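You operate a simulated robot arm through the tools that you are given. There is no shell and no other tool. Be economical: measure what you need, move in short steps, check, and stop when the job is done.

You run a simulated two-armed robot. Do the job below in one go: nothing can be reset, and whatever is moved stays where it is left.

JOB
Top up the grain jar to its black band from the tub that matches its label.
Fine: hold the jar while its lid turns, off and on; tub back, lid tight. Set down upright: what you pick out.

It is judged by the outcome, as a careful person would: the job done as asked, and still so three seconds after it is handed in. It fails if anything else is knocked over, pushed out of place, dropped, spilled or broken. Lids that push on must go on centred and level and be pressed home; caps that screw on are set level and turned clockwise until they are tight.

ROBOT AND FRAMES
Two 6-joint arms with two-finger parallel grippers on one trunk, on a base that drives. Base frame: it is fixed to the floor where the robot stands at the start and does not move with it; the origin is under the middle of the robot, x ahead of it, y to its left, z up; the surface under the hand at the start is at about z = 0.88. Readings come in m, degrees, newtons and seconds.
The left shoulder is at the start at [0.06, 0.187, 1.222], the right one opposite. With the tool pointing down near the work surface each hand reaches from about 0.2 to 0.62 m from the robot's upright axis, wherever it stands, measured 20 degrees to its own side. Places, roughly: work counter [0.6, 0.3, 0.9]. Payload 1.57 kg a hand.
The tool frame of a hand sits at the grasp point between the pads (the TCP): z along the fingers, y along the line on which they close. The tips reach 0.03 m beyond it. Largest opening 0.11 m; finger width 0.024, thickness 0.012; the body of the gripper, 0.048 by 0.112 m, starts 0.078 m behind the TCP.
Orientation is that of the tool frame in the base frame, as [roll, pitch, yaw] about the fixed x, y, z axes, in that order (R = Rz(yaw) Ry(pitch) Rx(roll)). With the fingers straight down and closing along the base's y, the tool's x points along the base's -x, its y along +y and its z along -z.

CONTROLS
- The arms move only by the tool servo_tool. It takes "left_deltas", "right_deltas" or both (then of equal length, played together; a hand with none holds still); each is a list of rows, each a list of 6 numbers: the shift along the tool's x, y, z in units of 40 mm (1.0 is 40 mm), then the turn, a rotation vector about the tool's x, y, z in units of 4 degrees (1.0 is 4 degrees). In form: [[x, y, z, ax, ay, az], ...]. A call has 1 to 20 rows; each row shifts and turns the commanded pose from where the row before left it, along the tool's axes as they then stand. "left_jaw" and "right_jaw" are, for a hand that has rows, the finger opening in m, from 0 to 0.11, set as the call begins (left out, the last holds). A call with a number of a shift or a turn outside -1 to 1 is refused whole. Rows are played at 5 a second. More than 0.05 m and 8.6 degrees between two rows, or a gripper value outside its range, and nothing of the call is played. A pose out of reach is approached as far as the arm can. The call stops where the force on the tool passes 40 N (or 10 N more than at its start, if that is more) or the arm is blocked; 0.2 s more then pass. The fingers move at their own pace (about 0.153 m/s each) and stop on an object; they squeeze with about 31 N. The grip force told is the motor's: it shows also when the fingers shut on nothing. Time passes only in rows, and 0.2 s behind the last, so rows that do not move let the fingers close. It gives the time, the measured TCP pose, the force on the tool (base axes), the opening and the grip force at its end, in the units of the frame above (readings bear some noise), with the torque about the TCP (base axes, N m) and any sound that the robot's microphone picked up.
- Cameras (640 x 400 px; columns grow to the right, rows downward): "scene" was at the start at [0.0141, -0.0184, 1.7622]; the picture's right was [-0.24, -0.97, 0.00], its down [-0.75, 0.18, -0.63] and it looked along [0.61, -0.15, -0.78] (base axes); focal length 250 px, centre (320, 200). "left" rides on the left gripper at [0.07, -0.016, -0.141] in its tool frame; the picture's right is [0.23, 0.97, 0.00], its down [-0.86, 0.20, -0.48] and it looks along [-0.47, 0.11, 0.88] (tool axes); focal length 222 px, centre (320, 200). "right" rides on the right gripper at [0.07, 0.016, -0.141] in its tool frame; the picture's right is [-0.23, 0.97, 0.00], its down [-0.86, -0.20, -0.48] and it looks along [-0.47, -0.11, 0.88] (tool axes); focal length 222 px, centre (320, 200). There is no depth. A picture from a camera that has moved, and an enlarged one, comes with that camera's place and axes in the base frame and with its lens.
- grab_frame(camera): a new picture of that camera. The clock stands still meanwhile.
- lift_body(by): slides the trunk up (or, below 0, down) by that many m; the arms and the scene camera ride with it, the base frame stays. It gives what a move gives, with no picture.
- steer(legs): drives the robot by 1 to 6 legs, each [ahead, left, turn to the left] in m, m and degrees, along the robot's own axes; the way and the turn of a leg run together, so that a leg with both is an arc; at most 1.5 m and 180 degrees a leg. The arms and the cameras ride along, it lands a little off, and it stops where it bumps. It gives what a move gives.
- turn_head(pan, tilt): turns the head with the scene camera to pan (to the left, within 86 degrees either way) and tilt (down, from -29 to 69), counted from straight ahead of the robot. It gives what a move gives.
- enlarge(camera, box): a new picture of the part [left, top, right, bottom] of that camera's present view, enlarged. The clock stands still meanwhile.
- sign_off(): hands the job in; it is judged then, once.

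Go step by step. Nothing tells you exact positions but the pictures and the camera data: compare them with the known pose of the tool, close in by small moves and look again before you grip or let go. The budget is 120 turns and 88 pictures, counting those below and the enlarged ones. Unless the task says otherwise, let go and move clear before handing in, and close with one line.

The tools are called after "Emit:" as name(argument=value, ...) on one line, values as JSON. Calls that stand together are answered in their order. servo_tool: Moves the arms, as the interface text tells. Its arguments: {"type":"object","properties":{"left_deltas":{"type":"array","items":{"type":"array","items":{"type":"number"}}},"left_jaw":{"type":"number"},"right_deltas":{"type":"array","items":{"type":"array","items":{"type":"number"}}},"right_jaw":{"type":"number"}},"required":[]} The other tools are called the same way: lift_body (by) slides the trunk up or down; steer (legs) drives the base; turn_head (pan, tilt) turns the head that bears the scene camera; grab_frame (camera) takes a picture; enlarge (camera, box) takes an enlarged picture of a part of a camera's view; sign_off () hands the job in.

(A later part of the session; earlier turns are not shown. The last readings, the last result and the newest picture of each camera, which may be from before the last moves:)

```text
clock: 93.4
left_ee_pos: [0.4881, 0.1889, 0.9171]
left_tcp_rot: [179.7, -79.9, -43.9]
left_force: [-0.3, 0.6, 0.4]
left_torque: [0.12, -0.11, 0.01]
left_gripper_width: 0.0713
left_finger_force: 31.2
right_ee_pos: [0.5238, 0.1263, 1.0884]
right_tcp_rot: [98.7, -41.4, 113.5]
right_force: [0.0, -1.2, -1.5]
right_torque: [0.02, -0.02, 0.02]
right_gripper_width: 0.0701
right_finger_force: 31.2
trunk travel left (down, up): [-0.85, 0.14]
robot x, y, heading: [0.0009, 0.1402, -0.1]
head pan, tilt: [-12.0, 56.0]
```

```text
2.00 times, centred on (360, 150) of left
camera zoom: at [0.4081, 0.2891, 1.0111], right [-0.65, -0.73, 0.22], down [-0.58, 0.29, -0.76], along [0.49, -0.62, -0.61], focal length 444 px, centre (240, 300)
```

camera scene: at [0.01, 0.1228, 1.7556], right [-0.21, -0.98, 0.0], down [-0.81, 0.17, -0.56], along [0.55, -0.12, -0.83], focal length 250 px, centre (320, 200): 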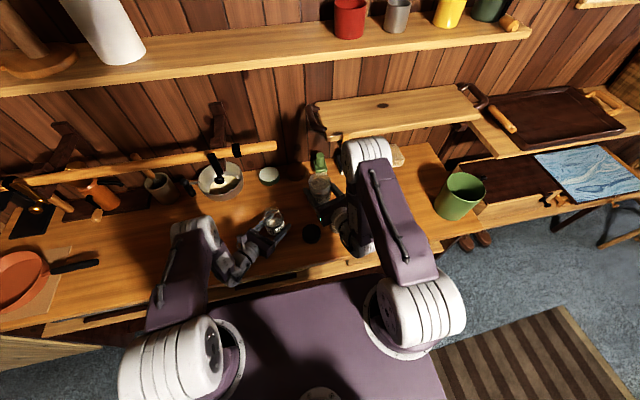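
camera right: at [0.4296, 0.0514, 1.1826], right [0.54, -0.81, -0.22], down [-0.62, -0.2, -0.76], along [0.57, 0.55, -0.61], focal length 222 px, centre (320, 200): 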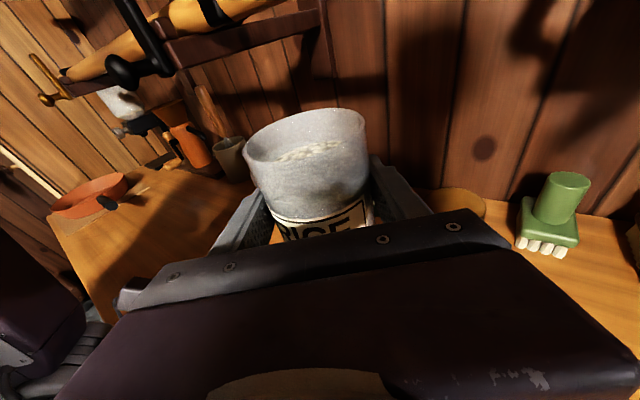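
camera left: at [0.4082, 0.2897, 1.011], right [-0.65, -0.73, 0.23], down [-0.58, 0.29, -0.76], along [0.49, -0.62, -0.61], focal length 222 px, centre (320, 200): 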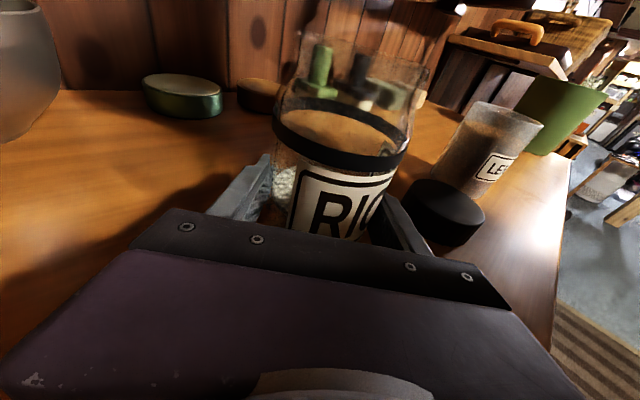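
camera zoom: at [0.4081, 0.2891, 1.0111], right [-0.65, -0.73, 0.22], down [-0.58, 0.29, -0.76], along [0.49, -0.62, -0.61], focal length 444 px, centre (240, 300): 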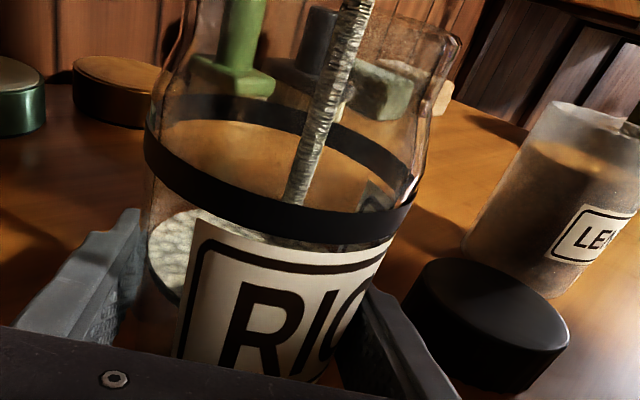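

Emit:
servo_tool(right_deltas=[[0, 0, 0, 0, 0, 0], [0, 0, 0, 0, 0, 0], [0, 0, 0, 0, 0, 0], [0, 0, 0, 0, 0, 0], [0, 0, 0, 0, 0, 0], [0, 0, 0, 0, 0, 0], [0, 0, 0, 0, 0, 0], [0, 0, 0, 0, 0, 0]])

Emit:
enlarge(camera="left", box=[200, 50, 520, 250])

```text
clock: 95.2
left_ee_pos: [0.4867, 0.1889, 0.9182]
left_tcp_rot: [179.7, -79.9, -43.8]
left_force: [0.4, -0.4, -0.1]
left_torque: [0.05, -0.08, 0.0]
left_gripper_width: 0.0714
left_finger_force: 31.2
right_ee_pos: [0.5243, 0.1273, 1.0882]
right_tcp_rot: [98.6, -41.3, 113.3]
right_force: [0.5, 0.5, -1.3]
right_torque: [0.0, 0.0, -0.03]
right_gripper_width: 0.07
right_finger_force: 31.2
trunk travel left (down, up): [-0.85, 0.14]
robot x, y, heading: [-0.0001, 0.1373, -0.1]
head pan, tilt: [-12.0, 56.0]
```

```text
2.00 times, centred on (360, 150) of left
camera zoom: at [0.4081, 0.2891, 1.0111], right [-0.65, -0.73, 0.22], down [-0.58, 0.29, -0.76], along [0.49, -0.62, -0.61], focal length 444 px, centre (240, 300)
```

zoom: 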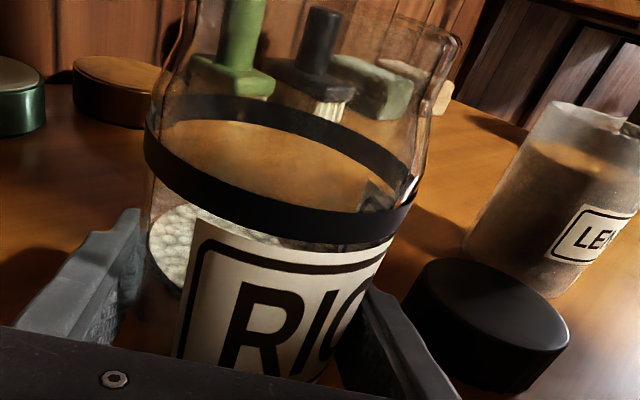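

The flow stopped at this tilt with the level still below the band. I'll roll on about the tool's own axis only, which needs just the last joint.

Emit:
servo_tool(right_deltas=[[0, 0, 0, 0, 0, -1], [0, 0, 0, 0, 0, -1], [0, 0, 0, 0, 0, 0]])

Emit:
enlarge(camera="left", box=[200, 0, 520, 200])

```text
clock: 96.0
left_ee_pos: [0.4869, 0.1889, 0.9166]
left_tcp_rot: [179.7, -80.0, -43.7]
left_force: [1.0, 0.4, 0.0]
left_torque: [0.05, -0.06, -0.03]
left_gripper_width: 0.0716
left_finger_force: 30.7
right_ee_pos: [0.5247, 0.1261, 1.0883]
right_tcp_rot: [97.8, -33.4, 114.8]
right_force: [-0.6, 1.4, -1.5]
right_torque: [0.04, 0.0, 0.0]
right_gripper_width: 0.07
right_finger_force: 30.9
trunk travel left (down, up): [-0.85, 0.14]
robot x, y, heading: [-0.0007, 0.1371, -0.4]
head pan, tilt: [-12.0, 56.0]
```

```text
2.00 times, centred on (360, 100) of left
camera zoom: at [0.4081, 0.2891, 1.0111], right [-0.65, -0.73, 0.22], down [-0.58, 0.29, -0.76], along [0.49, -0.62, -0.61], focal length 444 px, centre (240, 400)
```

zoom: 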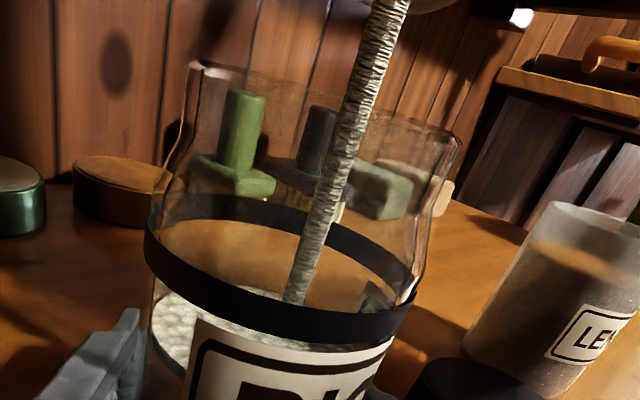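

Emit:
servo_tool(right_deltas=[[0, 0, 0, 0, 0, 0], [0, 0, 0, 0, 0, 0], [0, 0, 0, 0, 0, 0], [0, 0, 0, 0, 0, 0], [0, 0, 0, 0, 0, 0], [0, 0, 0, 0, 0, 0]])

Emit:
enlarge(camera="left", box=[200, 0, 520, 200])

```text
clock: 97.4
left_ee_pos: [0.4868, 0.1877, 0.9178]
left_tcp_rot: [179.7, -79.9, -43.8]
left_force: [0.2, -0.1, -0.1]
left_torque: [0.08, -0.09, -0.01]
left_gripper_width: 0.0713
left_finger_force: 31.0
right_ee_pos: [0.5243, 0.1249, 1.0893]
right_tcp_rot: [97.7, -33.4, 114.8]
right_force: [0.4, 0.8, -1.1]
right_torque: [0.01, 0.02, 0.01]
right_gripper_width: 0.07
right_finger_force: 30.5
trunk travel left (down, up): [-0.85, 0.14]
robot x, y, heading: [0.0053, 0.1354, 0.2]
head pan, tilt: [-12.0, 56.0]
```

```text
2.00 times, centred on (360, 100) of left
camera zoom: at [0.4081, 0.2891, 1.0111], right [-0.65, -0.73, 0.22], down [-0.58, 0.29, -0.76], along [0.49, -0.62, -0.61], focal length 444 px, centre (240, 400)
```

zoom: 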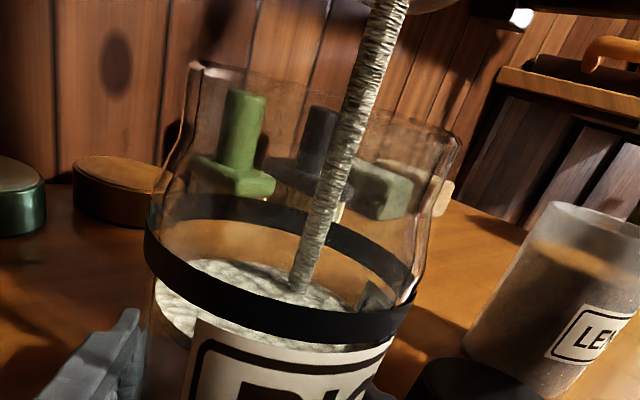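

Emit:
servo_tool(right_deltas=[[0, 0, 0, 0, 0, 0], [0, 0, 0, 0, 0, 0], [0, 0, 0, 0, 0, 0], [0, 0, 0, 0, 0, 0], [0, 0, 0, 0, 0, 0], [0, 0, 0, 0, 0, 0]])

Emit:
enlarge(camera="left", box=[200, 0, 520, 200])

```text
clock: 98.8
left_ee_pos: [0.4881, 0.1887, 0.9178]
left_tcp_rot: [179.8, -79.8, -43.8]
left_force: [-1.1, -0.6, -0.5]
left_torque: [0.06, -0.07, 0.02]
left_gripper_width: 0.0713
left_finger_force: 31.1
right_ee_pos: [0.5238, 0.1264, 1.0898]
right_tcp_rot: [97.8, -33.4, 114.8]
right_force: [0.7, 0.3, -1.6]
right_torque: [-0.03, -0.01, -0.01]
right_gripper_width: 0.07
right_finger_force: 31.5
trunk travel left (down, up): [-0.85, 0.14]
robot x, y, heading: [-0.0002, 0.1398, 0.0]
head pan, tilt: [-12.0, 56.0]
```

```text
2.00 times, centred on (360, 100) of left
camera zoom: at [0.4081, 0.2891, 1.0111], right [-0.65, -0.73, 0.22], down [-0.58, 0.29, -0.76], along [0.49, -0.62, -0.61], focal length 444 px, centre (240, 400)
```

zoom: 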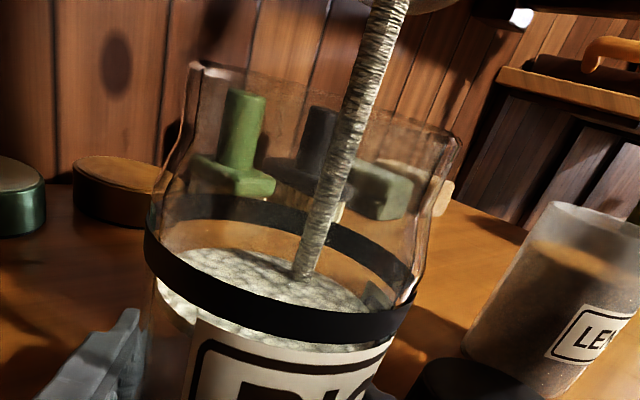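

Emit:
servo_tool(right_deltas=[[0, 0, 0, 0, 0, 0], [0, 0, 0, 0, 0, 0], [0, 0, 0, 0, 0, 0], [0, 0, 0, 0, 0, 0], [0, 0, 0, 0, 0, 0], [0, 0, 0, 0, 0, 0], [0, 0, 0, 0, 0, 0], [0, 0, 0, 0, 0, 0]])

Emit:
enlarge(camera="left", box=[200, 0, 520, 200])

```text
clock: 100.6
left_ee_pos: [0.4878, 0.1881, 0.9173]
left_tcp_rot: [179.6, -79.9, -43.9]
left_force: [-0.6, 0.8, -0.7]
left_torque: [0.07, -0.07, 0.02]
left_gripper_width: 0.0713
left_finger_force: 30.8
right_ee_pos: [0.5242, 0.1258, 1.0897]
right_tcp_rot: [97.8, -33.4, 114.8]
right_force: [-0.1, 0.7, -1.4]
right_torque: [0.0, 0.04, 0.0]
right_gripper_width: 0.0703
right_finger_force: 31.0
trunk travel left (down, up): [-0.85, 0.14]
robot x, y, heading: [0.0031, 0.1375, -0.4]
head pan, tilt: [-12.0, 56.0]
```

```text
2.00 times, centred on (360, 100) of left
camera zoom: at [0.4081, 0.2891, 1.0111], right [-0.65, -0.73, 0.22], down [-0.58, 0.29, -0.76], along [0.49, -0.62, -0.61], focal length 444 px, centre (240, 400)
```

zoom: 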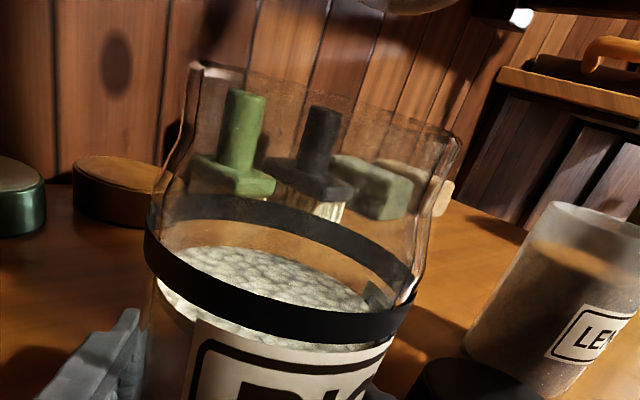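

The flow has stopped again just below the band, so I'll tilt 5° more.

Emit:
servo_tool(right_deltas=[[0, 0, 0, 0, 0, -0.65], [0, 0, 0, 0, 0, -0.6], [0, 0, 0, 0, 0, 0], [0, 0, 0, 0, 0, 0], [0, 0, 0, 0, 0, 0], [0, 0, 0, 0, 0, 0], [0, 0, 0, 0, 0, 0], [0, 0, 0, 0, 0, 0], [0, 0, 0, 0, 0, 0]])

Emit:
enlarge(camera="left", box=[200, 0, 520, 200])

```text
clock: 102.6
left_ee_pos: [0.4871, 0.1887, 0.9173]
left_tcp_rot: [179.6, -79.9, -43.8]
left_force: [-0.3, -0.4, 0.0]
left_torque: [0.08, -0.06, 0.0]
left_gripper_width: 0.0713
left_finger_force: 31.0
right_ee_pos: [0.5246, 0.1257, 1.0879]
right_tcp_rot: [97.4, -28.5, 115.6]
right_force: [0.6, 0.1, -1.2]
right_torque: [0.01, 0.0, 0.01]
right_gripper_width: 0.0699
right_finger_force: 31.0
trunk travel left (down, up): [-0.85, 0.14]
robot x, y, heading: [0.0003, 0.1341, 0.0]
head pan, tilt: [-12.0, 56.0]
```

```text
2.00 times, centred on (360, 100) of left
camera zoom: at [0.4081, 0.2891, 1.0111], right [-0.65, -0.73, 0.22], down [-0.58, 0.29, -0.76], along [0.49, -0.62, -0.61], focal length 444 px, centre (240, 400)
```

zoom: 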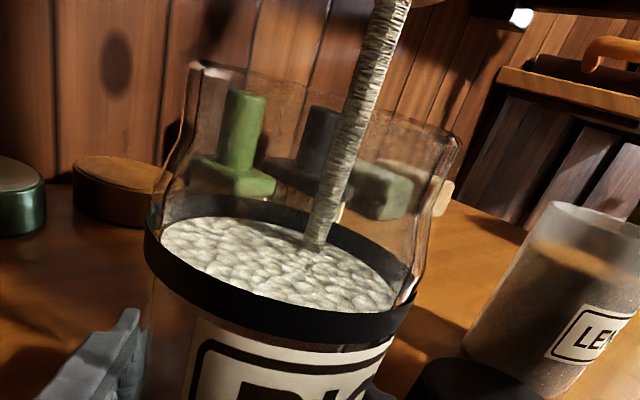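

The level has just reached the band, so I'll tilt back now to stop the stream.

Emit:
servo_tool(right_deltas=[[0, 0, 0, 0, 0, 1], [0, 0, 0, 0, 0, 1], [0, 0, 0, 0, 0, 1], [0, 0, 0, 0, 0, 1]])

Emit:
enlarge(camera="left", box=[200, 0, 520, 200])

```text
clock: 103.6
left_ee_pos: [0.4878, 0.1882, 0.9168]
left_tcp_rot: [179.7, -80.0, -43.8]
left_force: [-0.7, 0.2, -0.7]
left_torque: [0.05, -0.03, 0.0]
left_gripper_width: 0.0715
left_finger_force: 31.2
right_ee_pos: [0.5245, 0.126, 1.0891]
right_tcp_rot: [99.1, -44.4, 112.7]
right_force: [-0.4, 1.1, -1.9]
right_torque: [0.01, -0.01, 0.01]
right_gripper_width: 0.0697
right_finger_force: 31.3
trunk travel left (down, up): [-0.85, 0.14]
robot x, y, heading: [0.0025, 0.1381, 0.2]
head pan, tilt: [-12.0, 56.0]
```

```text
2.00 times, centred on (360, 100) of left
camera zoom: at [0.4081, 0.2891, 1.0111], right [-0.65, -0.73, 0.22], down [-0.58, 0.29, -0.76], along [0.49, -0.62, -0.61], focal length 444 px, centre (240, 400)
```

zoom: 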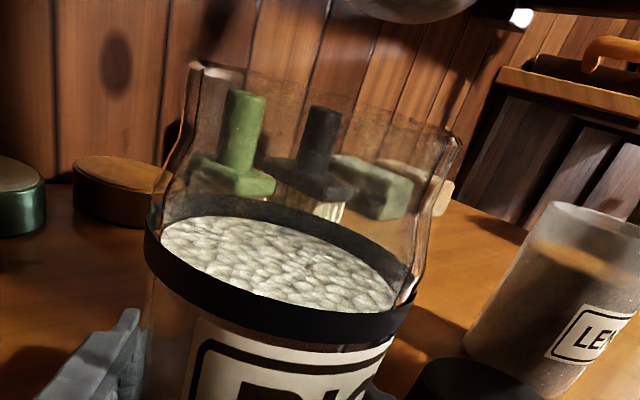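

The stream has stopped. I'll measure the level against the band more closely.

Emit:
enlarge(camera="left", box=[264, 85, 424, 185])

```text
4.00 times, centred on (344, 135) of left
camera zoom: at [0.4081, 0.2891, 1.0111], right [-0.65, -0.73, 0.22], down [-0.58, 0.29, -0.76], along [0.49, -0.62, -0.61], focal length 888 px, centre (224, 460)
```

zoom: 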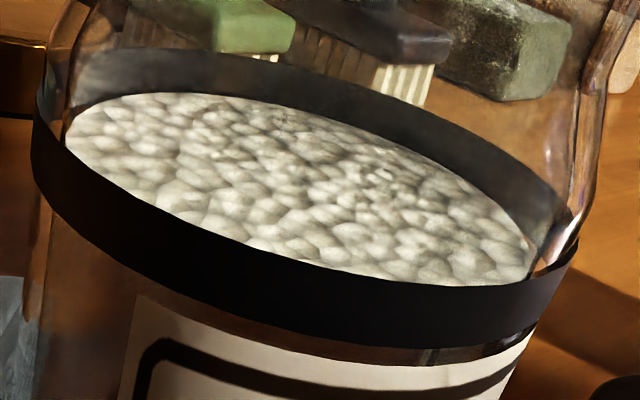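

The level sits about a quarter of the way up the band. One brief extra dip should bring it to mid-band.

Emit:
servo_tool(right_deltas=[[0, 0, 0, 0, 0, -1], [0, 0, 0, 0, 0, -1], [0, 0, 0, 0, 0, -1], [0, 0, 0, 0, 0, -0.95], [0, 0, 0, 0, 0, 1], [0, 0, 0, 0, 0, 1], [0, 0, 0, 0, 0, 1], [0, 0, 0, 0, 0, 1], [0, 0, 0, 0, 0, 0]])

Emit:
enlarge(camera="left", box=[264, 85, 424, 185])

```text
clock: 105.6
left_ee_pos: [0.487, 0.1881, 0.9178]
left_tcp_rot: [179.7, -79.9, -43.7]
left_force: [0.6, -1.2, -0.6]
left_torque: [0.04, -0.02, -0.01]
left_gripper_width: 0.0713
left_finger_force: 30.8
right_ee_pos: [0.5245, 0.1261, 1.0886]
right_tcp_rot: [99.1, -44.6, 112.6]
right_force: [0.0, 0.9, -1.8]
right_torque: [0.04, 0.04, 0.03]
right_gripper_width: 0.0699
right_finger_force: 30.6
trunk travel left (down, up): [-0.85, 0.14]
robot x, y, heading: [-0.0011, 0.1403, 0.1]
head pan, tilt: [-12.0, 56.0]
```

```text
4.00 times, centred on (344, 135) of left
camera zoom: at [0.4081, 0.2891, 1.0111], right [-0.65, -0.73, 0.22], down [-0.58, 0.29, -0.76], along [0.49, -0.62, -0.61], focal length 888 px, centre (224, 460)
```

zoom: 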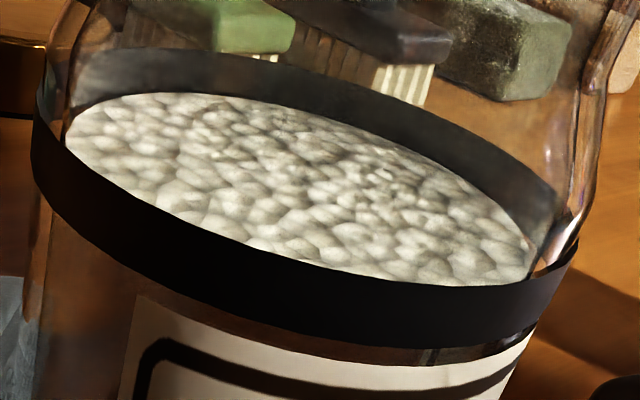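

Emit:
servo_tool(right_deltas=[[0, 0, 0, 0, 0, -1], [0, 0, 0, 0, 0, -1], [0, 0, 0, 0, 0, -1], [0, 0, 0, 0, 0, -1], [0, 0, 0, 0, 0, -0.35], [0, 0, 0, 0, 0, 0], [0, 0, 0, 0, 0, 0], [0, 0, 0, 0, 0, 1], [0, 0, 0, 0, 0, 1], [0, 0, 0, 0, 0, 1], [0, 0, 0, 0, 0, 1], [0, 0, 0, 0, 0, 0.35]])

Emit:
enlarge(camera="left", box=[264, 85, 424, 185])

```text
clock: 108.2
left_ee_pos: [0.4872, 0.1886, 0.9186]
left_tcp_rot: [179.7, -79.8, -43.7]
left_force: [0.7, 0.7, -0.6]
left_torque: [0.08, -0.08, -0.02]
left_gripper_width: 0.0713
left_finger_force: 31.5
right_ee_pos: [0.5255, 0.1261, 1.0887]
right_tcp_rot: [99.2, -44.6, 112.5]
right_force: [0.3, -0.2, -1.9]
right_torque: [0.0, 0.03, 0.01]
right_gripper_width: 0.07
right_finger_force: 31.2
trunk travel left (down, up): [-0.85, 0.14]
robot x, y, heading: [0.0024, 0.1371, -0.1]
head pan, tilt: [-12.0, 56.0]
```

```text
4.00 times, centred on (344, 135) of left
camera zoom: at [0.4081, 0.2891, 1.0111], right [-0.65, -0.73, 0.22], down [-0.58, 0.29, -0.76], along [0.49, -0.62, -0.61], focal length 888 px, centre (224, 460)
```

zoom: 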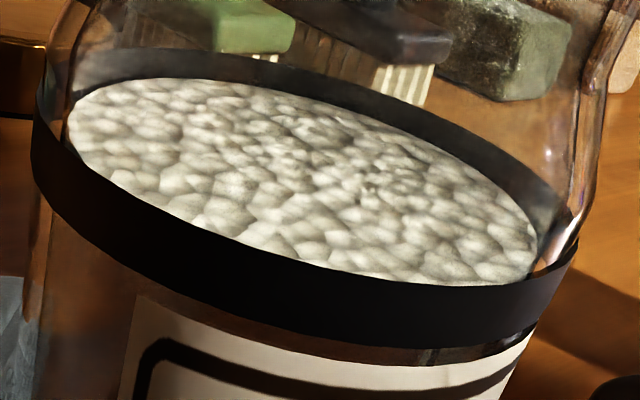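

The level is now mid-band. I'll bring the tub upright.

Emit:
servo_tool(right_deltas=[[0, 0, 0, 0.168, -0.008, 0.985], [0, 0, 0, 0.168, -0.008, 0.985], [0, 0, 0, 0.168, -0.008, 0.985], [0, 0, 0, 0.168, -0.008, 0.985], [0, 0, 0, 0.168, -0.008, 0.985], [0, 0, 0, 0.168, -0.008, 0.985], [0, 0, 0, 0.168, -0.008, 0.985], [0, 0, 0, 0.168, -0.008, 0.985], [0, 0, 0, 0.168, -0.008, 0.985], [0, 0, 0, 0.168, -0.008, 0.985], [0, 0, 0, 0.168, -0.008, 0.985], [0, 0, 0, 0.029, 0, 0.168]])

```text
clock: 110.8
left_ee_pos: [0.4869, 0.1899, 0.919]
left_tcp_rot: [179.7, -79.9, -43.8]
left_force: [-1.2, -0.3, 0.2]
left_torque: [0.1, -0.07, 0.01]
left_gripper_width: 0.0715
left_finger_force: 31.2
right_ee_pos: [0.5236, 0.1269, 1.0893]
right_tcp_rot: [179.3, -80.4, 35.9]
right_force: [-0.6, 0.0, -2.5]
right_torque: [0.01, 0.0, 0.03]
right_gripper_width: 0.07
right_finger_force: 30.6
trunk travel left (down, up): [-0.85, 0.14]
robot x, y, heading: [-0.0036, 0.1399, -0.1]
head pan, tilt: [-12.0, 56.0]
```

The tub is upright again. I'll carry it back toward its place and undo the 20° yaw.

Emit:
servo_tool(right_deltas=[[-0.128, 0.42, -0.749, 0, 0, 0], [-0.128, 0.42, -0.749, 0, 0, 0], [-0.128, 0.42, -0.749, 0, 0, 0], [-0.128, 0.42, -0.749, 0, 0, 0], [-0.128, 0.42, -0.749, 0, 0, 0], [-0.128, 0.42, -0.749, 0, 0, 0], [-0.128, 0.42, -0.749, 0, 0, 0], [0, 0, 0, -0.986, 0, 0.168], [0, 0, 0, -0.986, 0, 0.168], [0, 0, 0, -0.986, 0, 0.168], [0, 0, 0, -0.986, 0, 0.168], [0, 0, 0, -0.986, 0, 0.168]])

```text
clock: 113.4
left_ee_pos: [0.4872, 0.1891, 0.9178]
left_tcp_rot: [179.7, -80.0, -43.9]
left_force: [-0.7, 0.4, -0.6]
left_torque: [0.08, -0.06, 0.01]
left_gripper_width: 0.0714
left_finger_force: 30.6
right_ee_pos: [0.4197, -0.0933, 1.0901]
right_tcp_rot: [178.8, -80.4, 16.5]
right_force: [0.5, 1.0, -1.3]
right_torque: [0.01, 0.04, 0.01]
right_gripper_width: 0.0698
right_finger_force: 30.5
trunk travel left (down, up): [-0.85, 0.14]
robot x, y, heading: [-0.0008, 0.1412, 0.1]
head pan, tilt: [-12.0, 56.0]
```

Emit:
servo_tool(right_deltas=[[0, 0.993, -0.017, 0, 0, 0], [0, 0.993, -0.017, 0, 0, 0], [0, 0.993, -0.017, 0, 0, 0], [-0.94, 0, 0.16, 0, 0, 0], [-0.94, 0, 0.16, 0, 0, 0], [-0.94, 0, 0.16, 0, 0, 0], [-0.94, 0, 0.16, 0, 0, 0]])

Emit:
grab_frame(camera="right")

```text
clock: 115.0
left_ee_pos: [0.4881, 0.1886, 0.9186]
left_tcp_rot: [179.8, -79.9, -43.9]
left_force: [-0.4, -0.1, 0.2]
left_torque: [-0.01, -0.06, 0.04]
left_gripper_width: 0.0714
left_finger_force: 31.2
right_ee_pos: [0.4482, -0.208, 0.9366]
right_tcp_rot: [179.2, -80.3, 16.3]
right_force: [0.1, -0.5, -2.0]
right_torque: [0.01, 0.0, -0.02]
right_gripper_width: 0.0701
right_finger_force: 30.8
trunk travel left (down, up): [-0.85, 0.14]
robot x, y, heading: [0.0035, 0.1375, -0.1]
head pan, tilt: [-12.0, 56.0]
```

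```text
23 pictures are left
camera right: at [0.329, -0.2582, 1.03], right [0.22, -0.95, -0.22], down [-0.64, 0.03, -0.76], along [0.73, 0.31, -0.61], focal length 222 px, centre (320, 200)
```

right: 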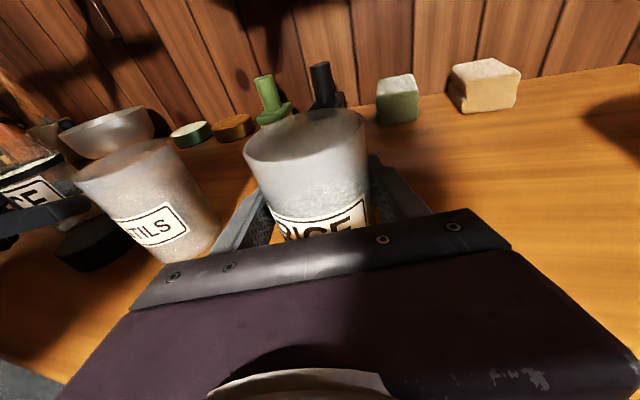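

Emit:
servo_tool(right_deltas=[[0, 0, 0.07, 0, 0, 0], [-0.045, 0, 0.008, 0, 0, 0], [-0.045, 0, 0.008, 0, 0, 0]])

```text
clock: 115.8
left_ee_pos: [0.4871, 0.1886, 0.9175]
left_tcp_rot: [179.7, -79.9, -43.8]
left_force: [0.1, -0.2, 0.0]
left_torque: [-0.01, -0.08, -0.03]
left_gripper_width: 0.0714
left_finger_force: 30.7
right_ee_pos: [0.45, -0.2074, 0.9342]
right_tcp_rot: [179.1, -80.4, 16.4]
right_force: [-1.0, -0.7, 1.2]
right_torque: [-0.03, 0.11, 0.02]
right_gripper_width: 0.0699
right_finger_force: 30.4
trunk travel left (down, up): [-0.85, 0.14]
robot x, y, heading: [0.0023, 0.138, -0.1]
head pan, tilt: [-12.0, 56.0]
```

The tub is just touching down. I'll settle it another millimetre and let go.

Emit:
servo_tool(right_deltas=[[-0.03, 0, 0.005, 0, 0, 0], [0, 0, 0, 0, 0, 0]])

Emit:
servo_tool(right_deltas=[[0, 0, 0, 0, 0, 0], [0, 0, 0, 0, 0, 0], [0, 0, 0, 0, 0, 0]], right_jaw=0.11)

Emit:
servo_tool(right_deltas=[[-0.06, 0, -0.5, 0, 0, 0], [-0.16, 0, -0.95, 0, 0, 0], [-0.16, 0, -0.95, 0, 0, 0], [-0.16, 0, -0.95, 0, 0, 0], [0.9, 0, -0.15, 0, 0, 0], [0.9, 0, -0.15, 0, 0, 0], [0.9, 0, -0.15, 0, 0, 0], [0.9, 0, -0.15, 0, 0, 0], [0.9, 0, -0.15, 0, 0, 0], [0.9, 0, -0.15, 0, 0, 0]])

Emit:
enlarge(camera="scene", box=[230, 150, 470, 300])

```text
clock: 116.4
left_ee_pos: [0.4871, 0.1905, 0.9185]
left_tcp_rot: [179.7, -80.0, -43.9]
left_force: [0.2, -0.7, 0.5]
left_torque: [-0.04, -0.02, 0.0]
left_gripper_width: 0.0714
left_finger_force: 31.0
right_ee_pos: [0.4517, -0.2078, 0.9331]
right_tcp_rot: [178.5, -80.6, 16.8]
right_force: [0.9, -2.3, 12.5]
right_torque: [0.02, 0.32, 0.04]
right_gripper_width: 0.0701
right_finger_force: 31.0
trunk travel left (down, up): [-0.85, 0.14]
robot x, y, heading: [-0.0016, 0.1389, -0.2]
head pan, tilt: [-12.0, 56.0]
```

```text
clock: 117.2
left_ee_pos: [0.4885, 0.1881, 0.9173]
left_tcp_rot: [179.9, -79.9, -43.9]
left_force: [1.0, -0.3, 0.0]
left_torque: [0.01, -0.07, -0.01]
left_gripper_width: 0.0711
left_finger_force: 31.1
right_ee_pos: [0.451, -0.2068, 0.9315]
right_tcp_rot: [179.3, -80.3, 16.2]
right_force: [0.4, 0.1, -0.2]
right_torque: [0.02, -0.02, 0.01]
right_gripper_width: 0.1098
right_finger_force: 0.1
trunk travel left (down, up): [-0.85, 0.14]
robot x, y, heading: [-0.0029, 0.1377, 0.1]
head pan, tilt: [-12.0, 56.0]
```

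```text
clock: 119.4
left_ee_pos: [0.4873, 0.1898, 0.9178]
left_tcp_rot: [179.6, -80.0, -43.8]
left_force: [-0.8, 1.5, -0.5]
left_torque: [0.14, 0.01, 0.02]
left_gripper_width: 0.0712
left_finger_force: 31.1
right_ee_pos: [0.3204, -0.2402, 1.1547]
right_tcp_rot: [179.0, -80.4, 16.5]
right_force: [-0.1, 0.0, 1.0]
right_torque: [-0.01, 0.0, -0.01]
right_gripper_width: 0.1099
right_finger_force: 0.0
trunk travel left (down, up): [-0.85, 0.14]
robot x, y, heading: [-0.0001, 0.1391, 0.1]
head pan, tilt: [-12.0, 56.0]
```

```text
2.67 times, centred on (350, 225) of scene
camera zoom: at [0.0097, 0.124, 1.7556], right [-0.21, -0.98, 0.0], down [-0.81, 0.17, -0.56], along [0.55, -0.12, -0.83], focal length 665 px, centre (240, 133)
```

zoom: 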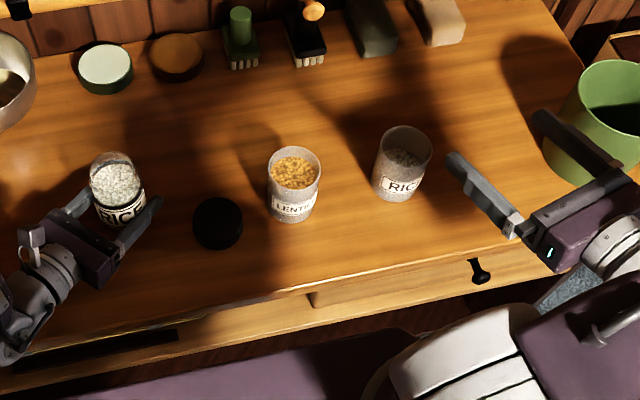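

The tub is back upright in its place and the counter is clean. I'll turn the right hand back to pointing down and wind the wrist for the lid.

Emit:
servo_tool(right_deltas=[[0.5, 0, 0, 0, -1, 0], [0.5, 0, 0, 0, -1, 0], [0, 0, 0, 0, -1, 0], [0, 0, 0, 0, -1, 0], [0, 0, 0, 0, -1, 0], [0, 0, 0, 0, -1, 0], [0, 0, 0, 0, -1, 0], [0, 0, 0, 0, -1, 0], [0, 0, 0, 0, -1, 0], [0, 0, 0, 0, -1, 0], [0, 0, 0, 0, -1, 0], [0, 0, 0, 0, -1, 0], [0, 0, 0, 0, -1, 0], [0, 0, 0, 0, -1, 0], [0, 0, 0, 0, -1, 0], [0, 0, 0, 0, -1, 0], [0, 0, 0, 0, -1, 0], [0, 0, 0, 0, -1, 0], [0, 0, 0, 0, -1, 0], [0, 0, 0, 0, -1, 0]])

Emit:
servo_tool(right_deltas=[[0, 0, 0, 0, 0, -1], [0, 0, 0, 0, 0, -1], [0, 0, 0, 0, 0, -1], [0, 0, 0, 0, 0, -1], [0, 0, 0, 0, 0, -1], [0, 0, 0, 0, 0, -1], [0, 0, 0, 0, 0, -1], [0, 0, 0, 0, 0, -1], [0, 0, 0, 0, 0, -1], [0, 0, 0, 0, 0, -1], [0, 0, 0, 0, 0, -1], [0, 0, 0, 0, 0, -1], [0, 0, 0, 0, 0, -1], [0, 0, 0, 0, 0, -1], [0, 0, 0, 0, 0, -1], [0, 0, 0, 0, 0, -1], [0, 0, 0, 0, 0, -1], [0, 0, 0, 0, 0, -1], [0, 0, 0, 0, 0, -1], [0, 0, 0, 0, 0, -1]])

Emit:
servo_tool(right_deltas=[[0, 0, 0, 0, 0, -1], [0, 0, 0, 0, 0, -1], [0, 0, 0, 0, 0, -1], [0, 0, 0, 0, 0, -1], [0, 0, 0, 0, 0, -1], [0, 0, 0, 0, 0, -1], [0, 0, 0, 0, 0, -1], [0, 0, 0, 0, 0, -1], [0, 0, 0, 0, 0, -1], [0, 0, 0, 0, 0, -1], [0, 0, 0, 0, 0, -1], [0, 0, 0, 0, 0, -1], [0, 0, 0, 0, 0, -1], [0, 0, 0, 0, 0, -1], [0, 0, 0, 0, 0, -1], [0, 0, 0, 0, 0, -1], [0, 0, 0, 0, 0, -1], [0, 0, 0, 0, 0, -1], [0, 0, 0, 0, 0, -1], [0, 0, 0, 0, 0, -1]])

```text
clock: 123.6
left_ee_pos: [0.4881, 0.189, 0.9179]
left_tcp_rot: [179.7, -80.0, -43.8]
left_force: [0.2, -0.2, -1.3]
left_torque: [0.08, -0.08, -0.01]
left_gripper_width: 0.0713
left_finger_force: 31.2
right_ee_pos: [0.3284, -0.242, 1.1918]
right_tcp_rot: [179.9, -0.3, 15.5]
right_force: [0.0, -0.3, 0.0]
right_torque: [0.0, -0.03, 0.03]
right_gripper_width: 0.1098
right_finger_force: 0.0
trunk travel left (down, up): [-0.85, 0.14]
robot x, y, heading: [-0.0019, 0.1384, 0.1]
head pan, tilt: [-12.0, 56.0]
```

```text
clock: 127.8
left_ee_pos: [0.4875, 0.1875, 0.9173]
left_tcp_rot: [179.8, -79.9, -43.9]
left_force: [0.8, -0.6, 0.1]
left_torque: [0.08, -0.07, 0.03]
left_gripper_width: 0.0712
left_finger_force: 30.8
right_ee_pos: [0.3278, -0.2398, 1.1915]
right_tcp_rot: [179.6, 0.0, 95.6]
right_force: [0.2, -0.6, 0.2]
right_torque: [-0.02, -0.01, -0.02]
right_gripper_width: 0.1101
right_finger_force: 0.0
trunk travel left (down, up): [-0.85, 0.14]
robot x, y, heading: [0.0012, 0.1389, 0.1]
head pan, tilt: [-12.0, 56.0]
```

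```text
clock: 132.0
left_ee_pos: [0.4875, 0.1885, 0.9187]
left_tcp_rot: [179.8, -79.9, -43.9]
left_force: [0.1, 0.7, -0.4]
left_torque: [0.08, -0.06, -0.02]
left_gripper_width: 0.0712
left_finger_force: 30.9
right_ee_pos: [0.3298, -0.2405, 1.1922]
right_tcp_rot: [180.0, 0.4, 175.6]
right_force: [1.1, 0.1, -0.1]
right_torque: [-0.02, 0.03, 0.01]
right_gripper_width: 0.1099
right_finger_force: 0.0
trunk travel left (down, up): [-0.85, 0.14]
robot x, y, heading: [0.0008, 0.1334, -0.1]
head pan, tilt: [-12.0, 56.0]
```

Emit:
servo_tool(right_deltas=[[-0.242, 0.972, 0, 0, 0, 0], [-0.242, 0.972, 0, 0, 0, 0], [-0.242, 0.972, 0, 0, 0, 0], [-0.242, 0.972, 0, 0, 0, 0], [-0.242, 0.972, 0, 0, 0, 0], [-0.242, 0.972, 0, 0, 0, 0], [-0.242, 0.972, 0, 0, 0, 0], [-0.242, 0.972, 0, 0, 0, 0]])

Emit:
servo_tool(right_deltas=[[0, 0, 0, 0, 0, -1], [0, 0, 0, 0, 0, -1], [0, 0, 0, 0, 0, -1], [0, 0, 0, 0, 0, -1], [0, 0, 0, 0, 0, -1], [0, 0, 0, 0, 0, -1], [0, 0, 0, 0, 0, -1], [0, 0, 0, 0, 0, -1], [0, 0, 0, 0, 0, -1], [0, 0, 0, 0, 0, -1], [0, 0, 0, 0, 0, -1], [0, 0, 0, 0, 0, -1], [0, 0, 0, 0, 0, -1], [0, 0, 0, 0, 0, -1], [0, 0, 0, 0, 0, -1], [0, 0, 0, 0, 0, -1], [0, 0, 0, 0, 0, -1], [0, 0, 0, 0, 0, -1], [0, 0, 0, 0, 0, -1], [0, 0, 0, 0, 0, -1]])

Emit:
servo_tool(right_deltas=[[0, 0, 0, 0, 0, -1], [0, 0, 0, 0, 0, -1], [0, 0, 0, 0, 0, -1], [0, 0, 0, 0, 0, -1], [0, 0, 0, 0, 0, -1], [0, 0, 0, 0, 0, -1], [0, 0, 0, 0, 0, -1], [0, 0, 0, 0, 0, -1], [0, 0, 0, 0, 0, -1], [0, 0, 0, 0, 0, -1], [0, 0, 0, 0, 0, -1], [0, 0, 0, 0, 0, -1], [0, 0, 0, 0, 0, -1], [0, 0, 0, 0, 0, -1], [0, 0, 0, 0, 0, -1], [0, 0, 0, 0, 0, -1]], right_jaw=0.09)

Emit:
grab_frame(camera="right")

```text
clock: 133.8
left_ee_pos: [0.4873, 0.1891, 0.9187]
left_tcp_rot: [179.5, -80.1, -43.7]
left_force: [-0.1, -0.1, 1.0]
left_torque: [0.07, 0.0, 0.01]
left_gripper_width: 0.0715
left_finger_force: 30.4
right_ee_pos: [0.4307, 0.0624, 1.1922]
right_tcp_rot: [180.0, 0.4, 175.5]
right_force: [0.5, -0.2, -0.2]
right_torque: [0.01, 0.02, -0.02]
right_gripper_width: 0.1103
right_finger_force: 0.0
trunk travel left (down, up): [-0.85, 0.14]
robot x, y, heading: [-0.003, 0.136, -0.2]
head pan, tilt: [-12.0, 56.0]
```

```text
clock: 138.0
left_ee_pos: [0.4874, 0.1883, 0.9183]
left_tcp_rot: [179.7, -79.9, -43.9]
left_force: [0.4, -0.2, 0.1]
left_torque: [0.09, -0.06, -0.04]
left_gripper_width: 0.0714
left_finger_force: 31.0
right_ee_pos: [0.4308, 0.0649, 1.192]
right_tcp_rot: [-179.5, 0.1, -104.5]
right_force: [-0.1, -0.7, -0.7]
right_torque: [0.01, -0.02, -0.01]
right_gripper_width: 0.1102
right_finger_force: 0.1
trunk travel left (down, up): [-0.85, 0.14]
robot x, y, heading: [0.0035, 0.1365, 0.1]
head pan, tilt: [-12.0, 56.0]
```

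```text
clock: 141.4
left_ee_pos: [0.4858, 0.1884, 0.9181]
left_tcp_rot: [179.7, -79.9, -43.9]
left_force: [0.0, 0.7, -0.2]
left_torque: [0.09, -0.08, -0.02]
left_gripper_width: 0.0714
left_finger_force: 30.9
right_ee_pos: [0.4306, 0.0635, 1.1922]
right_tcp_rot: [-179.7, -0.3, -40.4]
right_force: [0.0, 0.0, 0.3]
right_torque: [0.02, 0.0, -0.04]
right_gripper_width: 0.0901
right_finger_force: 0.0
trunk travel left (down, up): [-0.85, 0.14]
robot x, y, heading: [0.0033, 0.1402, -0.1]
head pan, tilt: [-12.0, 56.0]
```

```text
21 pictures are left
camera right: at [0.472, 0.0047, 1.3348], right [-0.81, -0.59, -0.01], down [-0.52, 0.71, 0.47], along [-0.28, 0.38, -0.88], focal length 222 px, centre (320, 200)
```

right: 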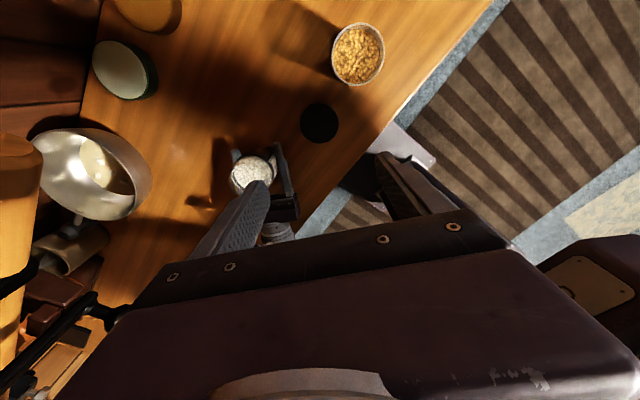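

I'm right above the lid, in the same pose as when I released it. I'll go down and grip it.

Emit:
servo_tool(right_deltas=[[0, 0, 1, 0, 0, 0], [0, 0, 1, 0, 0, 0], [0, 0, 1, 0, 0, 0], [0, 0, 1, 0, 0, 0], [0, 0, 1, 0, 0, 0], [0, 0, 1, 0, 0, 0], [0, 0, 0.97, 0, 0, 0]])

Emit:
servo_tool(right_deltas=[[0, 0, 0, 0, 0, 0], [0, 0, 0, 0, 0, 0], [0, 0, 0, 0, 0, 0]], right_jaw=0.06)

```text
clock: 143.0
left_ee_pos: [0.4881, 0.1886, 0.9185]
left_tcp_rot: [179.7, -80.0, -43.9]
left_force: [0.9, -1.0, 0.3]
left_torque: [-0.01, -0.09, 0.01]
left_gripper_width: 0.0713
left_finger_force: 30.8
right_ee_pos: [0.4351, 0.0615, 0.9123]
right_tcp_rot: [-179.7, -0.4, -40.6]
right_force: [0.1, 0.1, 0.9]
right_torque: [0.01, -0.02, -0.01]
right_gripper_width: 0.0898
right_finger_force: 0.0
trunk travel left (down, up): [-0.85, 0.14]
robot x, y, heading: [0.0013, 0.1392, -0.2]
head pan, tilt: [-12.0, 56.0]
```

```text
clock: 143.8
left_ee_pos: [0.488, 0.1885, 0.9178]
left_tcp_rot: [179.9, -80.0, -44.0]
left_force: [1.5, -0.2, -0.4]
left_torque: [0.06, -0.06, 0.01]
left_gripper_width: 0.0714
left_finger_force: 31.1
right_ee_pos: [0.435, 0.0632, 0.9112]
right_tcp_rot: [-179.7, -0.3, -40.7]
right_force: [-0.9, -0.1, -0.7]
right_torque: [0.01, -0.01, -0.03]
right_gripper_width: 0.0687
right_finger_force: 31.1
trunk travel left (down, up): [-0.85, 0.14]
robot x, y, heading: [0.0004, 0.1366, 0.1]
head pan, tilt: [-12.0, 56.0]
```

I'm about 5 mm off centre along the pads, so I'll open, correct and regrip.

Emit:
servo_tool(right_deltas=[[0, 0, 0, 0, 0, 0], [0, 0, 0, 0, 0, 0], [-0.118, 0, 0, 0, 0, 0], [0, 0, 0, 0, 0, 0]], right_jaw=0.085)

Emit:
servo_tool(right_deltas=[[0, 0, 0, 0, 0, 0], [0, 0, 0, 0, 0, 0], [0, 0, 0, 0, 0, 0]], right_jaw=0.06)

Emit:
grab_frame(camera="right")

```text
clock: 144.8
left_ee_pos: [0.4882, 0.1883, 0.9187]
left_tcp_rot: [179.8, -79.9, -44.0]
left_force: [0.6, -0.5, 0.6]
left_torque: [0.11, -0.09, 0.0]
left_gripper_width: 0.0712
left_finger_force: 31.0
right_ee_pos: [0.4306, 0.0662, 0.9121]
right_tcp_rot: [-179.7, -0.2, -40.5]
right_force: [0.2, -0.4, -0.7]
right_torque: [0.02, -0.04, -0.02]
right_gripper_width: 0.0849
right_finger_force: 0.1
trunk travel left (down, up): [-0.85, 0.14]
robot x, y, heading: [-0.0002, 0.137, -0.0]
head pan, tilt: [-12.0, 56.0]
```

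```text
clock: 145.6
left_ee_pos: [0.4877, 0.1888, 0.918]
left_tcp_rot: [179.7, -79.9, -44.0]
left_force: [1.2, -0.4, 1.1]
left_torque: [0.07, -0.1, -0.01]
left_gripper_width: 0.0715
left_finger_force: 31.2
right_ee_pos: [0.4324, 0.066, 0.9124]
right_tcp_rot: [-179.7, -0.3, -40.4]
right_force: [0.7, -0.5, -0.6]
right_torque: [0.01, -0.04, 0.05]
right_gripper_width: 0.0686
right_finger_force: 31.2
trunk travel left (down, up): [-0.85, 0.14]
robot x, y, heading: [0.0006, 0.1328, -0.2]
head pan, tilt: [-12.0, 56.0]
```

```text
20 pictures are left
camera right: at [0.4729, 0.0075, 1.0546], right [-0.81, -0.59, -0.01], down [-0.52, 0.71, 0.47], along [-0.28, 0.39, -0.88], focal length 222 px, centre (320, 200)
```

right: 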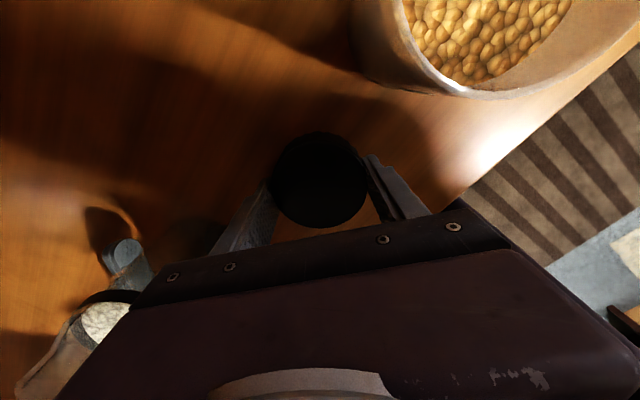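

The grip now matches the original one. I'll lift the lid, carry it over the jar and rotate to the angle where it came off.

Emit:
servo_tool(right_deltas=[[0, 0, -0.94, 0, 0, 0], [0, 0, -0.94, 0, 0, 0], [0, 0, -0.94, 0, 0, 0], [0, 0, -0.94, 0, 0, 0], [0, 0, -0.94, 0, 0, 0], [-0.2825, -0.814, 0, 0, 0, 0], [-0.2825, -0.814, 0, 0, 0, 0], [-0.2825, -0.814, 0, 0, 0, 0], [-0.2825, -0.814, 0, 0, 0, 0]])

Emit:
servo_tool(right_deltas=[[0, 0, 0, 0, 0, -1], [0, 0, 0, 0, 0, -1], [0, 0, 0, 0, 0, -1], [0, 0, 0, 0, 0, -1], [0, 0, 0, 0, 0, -1], [0, 0, 0, 0, 0, -1], [0, 0, 0, 0, 0, -1], [0, 0, 0, 0, 0, -1], [0, 0, 0, 0, 0, -1], [0, 0, 0, 0, 0, -1], [0, 0, 0, 0, 0, -1], [0, 0, 0, 0, 0, -1], [0, 0, 0, 0, 0, -1], [0, 0, 0, 0, 0, -1], [0, 0, 0, 0, 0, -1]])

```text
clock: 147.6
left_ee_pos: [0.4871, 0.1897, 0.917]
left_tcp_rot: [179.5, -80.0, -43.7]
left_force: [-0.3, 0.5, -0.5]
left_torque: [0.08, 0.02, 0.0]
left_gripper_width: 0.0716
left_finger_force: 30.9
right_ee_pos: [0.4794, 0.1925, 1.1002]
right_tcp_rot: [-179.8, -0.3, -40.7]
right_force: [0.5, -0.5, 0.7]
right_torque: [0.0, 0.0, 0.0]
right_gripper_width: 0.0686
right_finger_force: 30.9
trunk travel left (down, up): [-0.85, 0.14]
robot x, y, heading: [0.0038, 0.1424, -0.1]
head pan, tilt: [-12.0, 56.0]
```

```text
clock: 150.8
left_ee_pos: [0.4879, 0.1879, 0.9181]
left_tcp_rot: [179.6, -79.9, -43.8]
left_force: [0.4, -0.5, -0.1]
left_torque: [0.07, -0.03, -0.01]
left_gripper_width: 0.0712
left_finger_force: 30.7
right_ee_pos: [0.4809, 0.1945, 1.1024]
right_tcp_rot: [179.8, -0.4, 19.4]
right_force: [0.3, -0.7, -0.7]
right_torque: [-0.03, 0.01, 0.02]
right_gripper_width: 0.0682
right_finger_force: 31.4
trunk travel left (down, up): [-0.85, 0.14]
robot x, y, heading: [0.0002, 0.1392, -0.3]
head pan, tilt: [-12.0, 56.0]
```

Emit:
servo_tool(right_deltas=[[0, 0, 0.6, 0, -0.1, 0], [0, 0, 0.6, 0, 0, 0], [0, 0, 0.6, 0, 0, 0]])

Emit:
grab_frame(camera="left")

Emit:
enlarge(camera="scene", box=[230, 180, 326, 240])

```text
clock: 151.6
left_ee_pos: [0.4871, 0.1895, 0.9183]
left_tcp_rot: [179.4, -79.8, -43.5]
left_force: [-0.9, 10.4, -1.0]
left_torque: [-1.01, -0.22, -0.1]
left_gripper_width: 0.0715
left_finger_force: 31.0
right_ee_pos: [0.4801, 0.1945, 1.0313]
right_tcp_rot: [179.7, -0.3, 19.4]
right_force: [7.1, -10.8, 13.9]
right_torque: [-0.04, -0.38, -0.02]
right_gripper_width: 0.0682
right_finger_force: 31.0
trunk travel left (down, up): [-0.85, 0.14]
robot x, y, heading: [-0.0004, 0.1389, -0.3]
head pan, tilt: [-12.0, 56.0]
```

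```text
19 pictures are left
camera left: at [0.4076, 0.289, 1.0115], right [-0.65, -0.73, 0.23], down [-0.59, 0.29, -0.76], along [0.49, -0.62, -0.61], focal length 222 px, centre (320, 200)
```

left: 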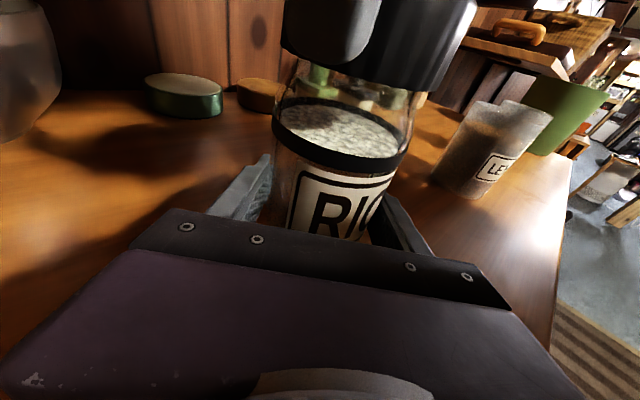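

```text
6.67 times, centred on (278, 210) of scene
camera zoom: at [0.0091, 0.1218, 1.7559], right [-0.21, -0.98, 0.0], down [-0.81, 0.17, -0.56], along [0.55, -0.12, -0.83], focal length 1663 px, centre (600, 133)
```

zoom: 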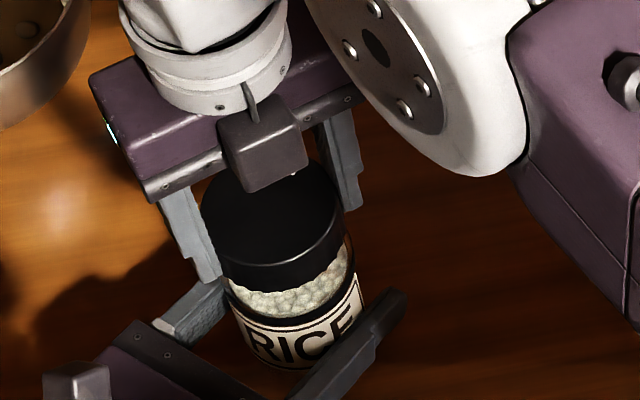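

The lid touches a bit early with a sideways load, so it's about 2 to 3 mm off toward +y. I'll lift slightly, shift and lower again.

Emit:
servo_tool(right_deltas=[[0, 0, -0.12, 0, 0, 0], [0.015, 0.07, 0, 0, -0.05, 0], [0, 0, 0.06, 0, 0, 0], [0, 0, 0.06, 0, 0, 0], [0, 0, 0.04, 0, 0, 0]])

```text
clock: 152.8
left_ee_pos: [0.4862, 0.1883, 0.918]
left_tcp_rot: [-179.8, -79.8, -44.3]
left_force: [11.1, -8.6, -8.8]
left_torque: [0.44, -0.02, 0.27]
left_gripper_width: 0.0712
left_finger_force: 31.6
right_ee_pos: [0.4797, 0.1921, 1.0298]
right_tcp_rot: [179.9, -0.2, 19.5]
right_force: [-2.6, 6.4, 35.8]
right_torque: [0.29, 0.08, -0.06]
right_gripper_width: 0.0684
right_finger_force: 30.6
trunk travel left (down, up): [-0.85, 0.14]
robot x, y, heading: [0.0, 0.1375, 0.0]
head pan, tilt: [-12.0, 56.0]
```

It now rests on something with 36 N axial load. I'll back off to light contact and look at how the lid edge sits against the rim.

Emit:
servo_tool(right_deltas=[[0, 0, -0.08, 0, 0, 0], [0, 0, 0, 0, 0, 0]])

Emit:
enlarge(camera="left", box=[250, 10, 490, 160])

```text
clock: 153.4
left_ee_pos: [0.487, 0.1884, 0.9187]
left_tcp_rot: [180.0, -80.1, -44.4]
left_force: [-9.3, -8.1, 9.7]
left_torque: [1.01, -0.62, 0.04]
left_gripper_width: 0.0715
left_finger_force: 31.3
right_ee_pos: [0.48, 0.1921, 1.0303]
right_tcp_rot: [179.9, 0.0, 19.5]
right_force: [12.2, 11.9, 3.2]
right_torque: [0.45, -0.35, -0.01]
right_gripper_width: 0.0684
right_finger_force: 30.5
trunk travel left (down, up): [-0.85, 0.14]
robot x, y, heading: [0.0035, 0.1376, -0.5]
head pan, tilt: [-12.0, 56.0]
```

```text
2.67 times, centred on (370, 85) of left
camera zoom: at [0.407, 0.2891, 1.0117], right [-0.65, -0.72, 0.22], down [-0.58, 0.29, -0.76], along [0.49, -0.63, -0.61], focal length 592 px, centre (187, 507)
```

zoom: 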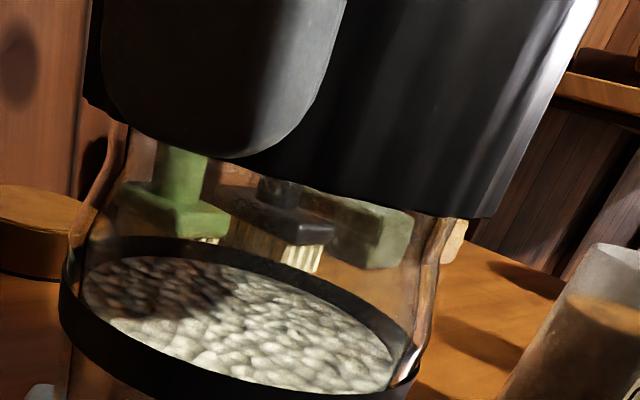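

The lid is captured laterally on the rim with little axial load, so it's on the thread start. I'll relieve the side load, press lightly and begin clockwise.

Emit:
servo_tool(right_deltas=[[0.041, -0.02, 0.03, 0, 0, 0], [0, 0, 0.002, 0, 0, 1], [0, 0, 0.002, 0, 0, 1], [0, 0, 0.002, 0, 0, 1], [0, 0, 0.002, 0, 0, 1], [0, 0, 0.002, 0, 0, 1]])

```text
clock: 154.8
left_ee_pos: [0.4865, 0.1878, 0.9187]
left_tcp_rot: [-180.0, -80.1, -44.4]
left_force: [-3.6, -9.0, 8.5]
left_torque: [0.29, -0.14, 0.05]
left_gripper_width: 0.0714
left_finger_force: 31.2
right_ee_pos: [0.4789, 0.1927, 1.0304]
right_tcp_rot: [179.7, 0.2, -0.6]
right_force: [2.7, 7.7, 0.0]
right_torque: [0.23, 0.0, 0.02]
right_gripper_width: 0.068
right_finger_force: 30.9
trunk travel left (down, up): [-0.85, 0.14]
robot x, y, heading: [-0.0035, 0.1384, -0.4]
head pan, tilt: [-12.0, 56.0]
```

Emit:
servo_tool(right_deltas=[[0, -0.025, 0.03, 0, 0, 0], [0, 0, 0.002, 0, 0, 1], [0, 0, 0.002, 0, 0, 1], [0, 0, 0.002, 0, 0, 1], [0, 0, 0.002, 0, 0, 1], [0, 0, 0.002, 0, 0, 1], [0, 0, 0.002, 0, 0, 1], [0, 0, 0.002, 0, 0, 1], [0, 0, 0.002, 0, 0, 1], [0, 0, 0.002, 0, 0, 1], [0, 0, 0.002, 0, 0, 1]])

```text
clock: 157.2
left_ee_pos: [0.4854, 0.1881, 0.9193]
left_tcp_rot: [-179.7, -80.0, -44.4]
left_force: [5.9, 8.5, -2.7]
left_torque: [-0.42, 0.3, -0.07]
left_gripper_width: 0.0713
left_finger_force: 31.4
right_ee_pos: [0.4797, 0.194, 1.0266]
right_tcp_rot: [179.8, -0.2, -40.6]
right_force: [-0.6, -8.5, 32.5]
right_torque: [-0.24, -0.02, 0.02]
right_gripper_width: 0.0679
right_finger_force: 31.3
trunk travel left (down, up): [-0.85, 0.14]
robot x, y, heading: [-0.0033, 0.1381, 0.0]
head pan, tilt: [-12.0, 56.0]
```

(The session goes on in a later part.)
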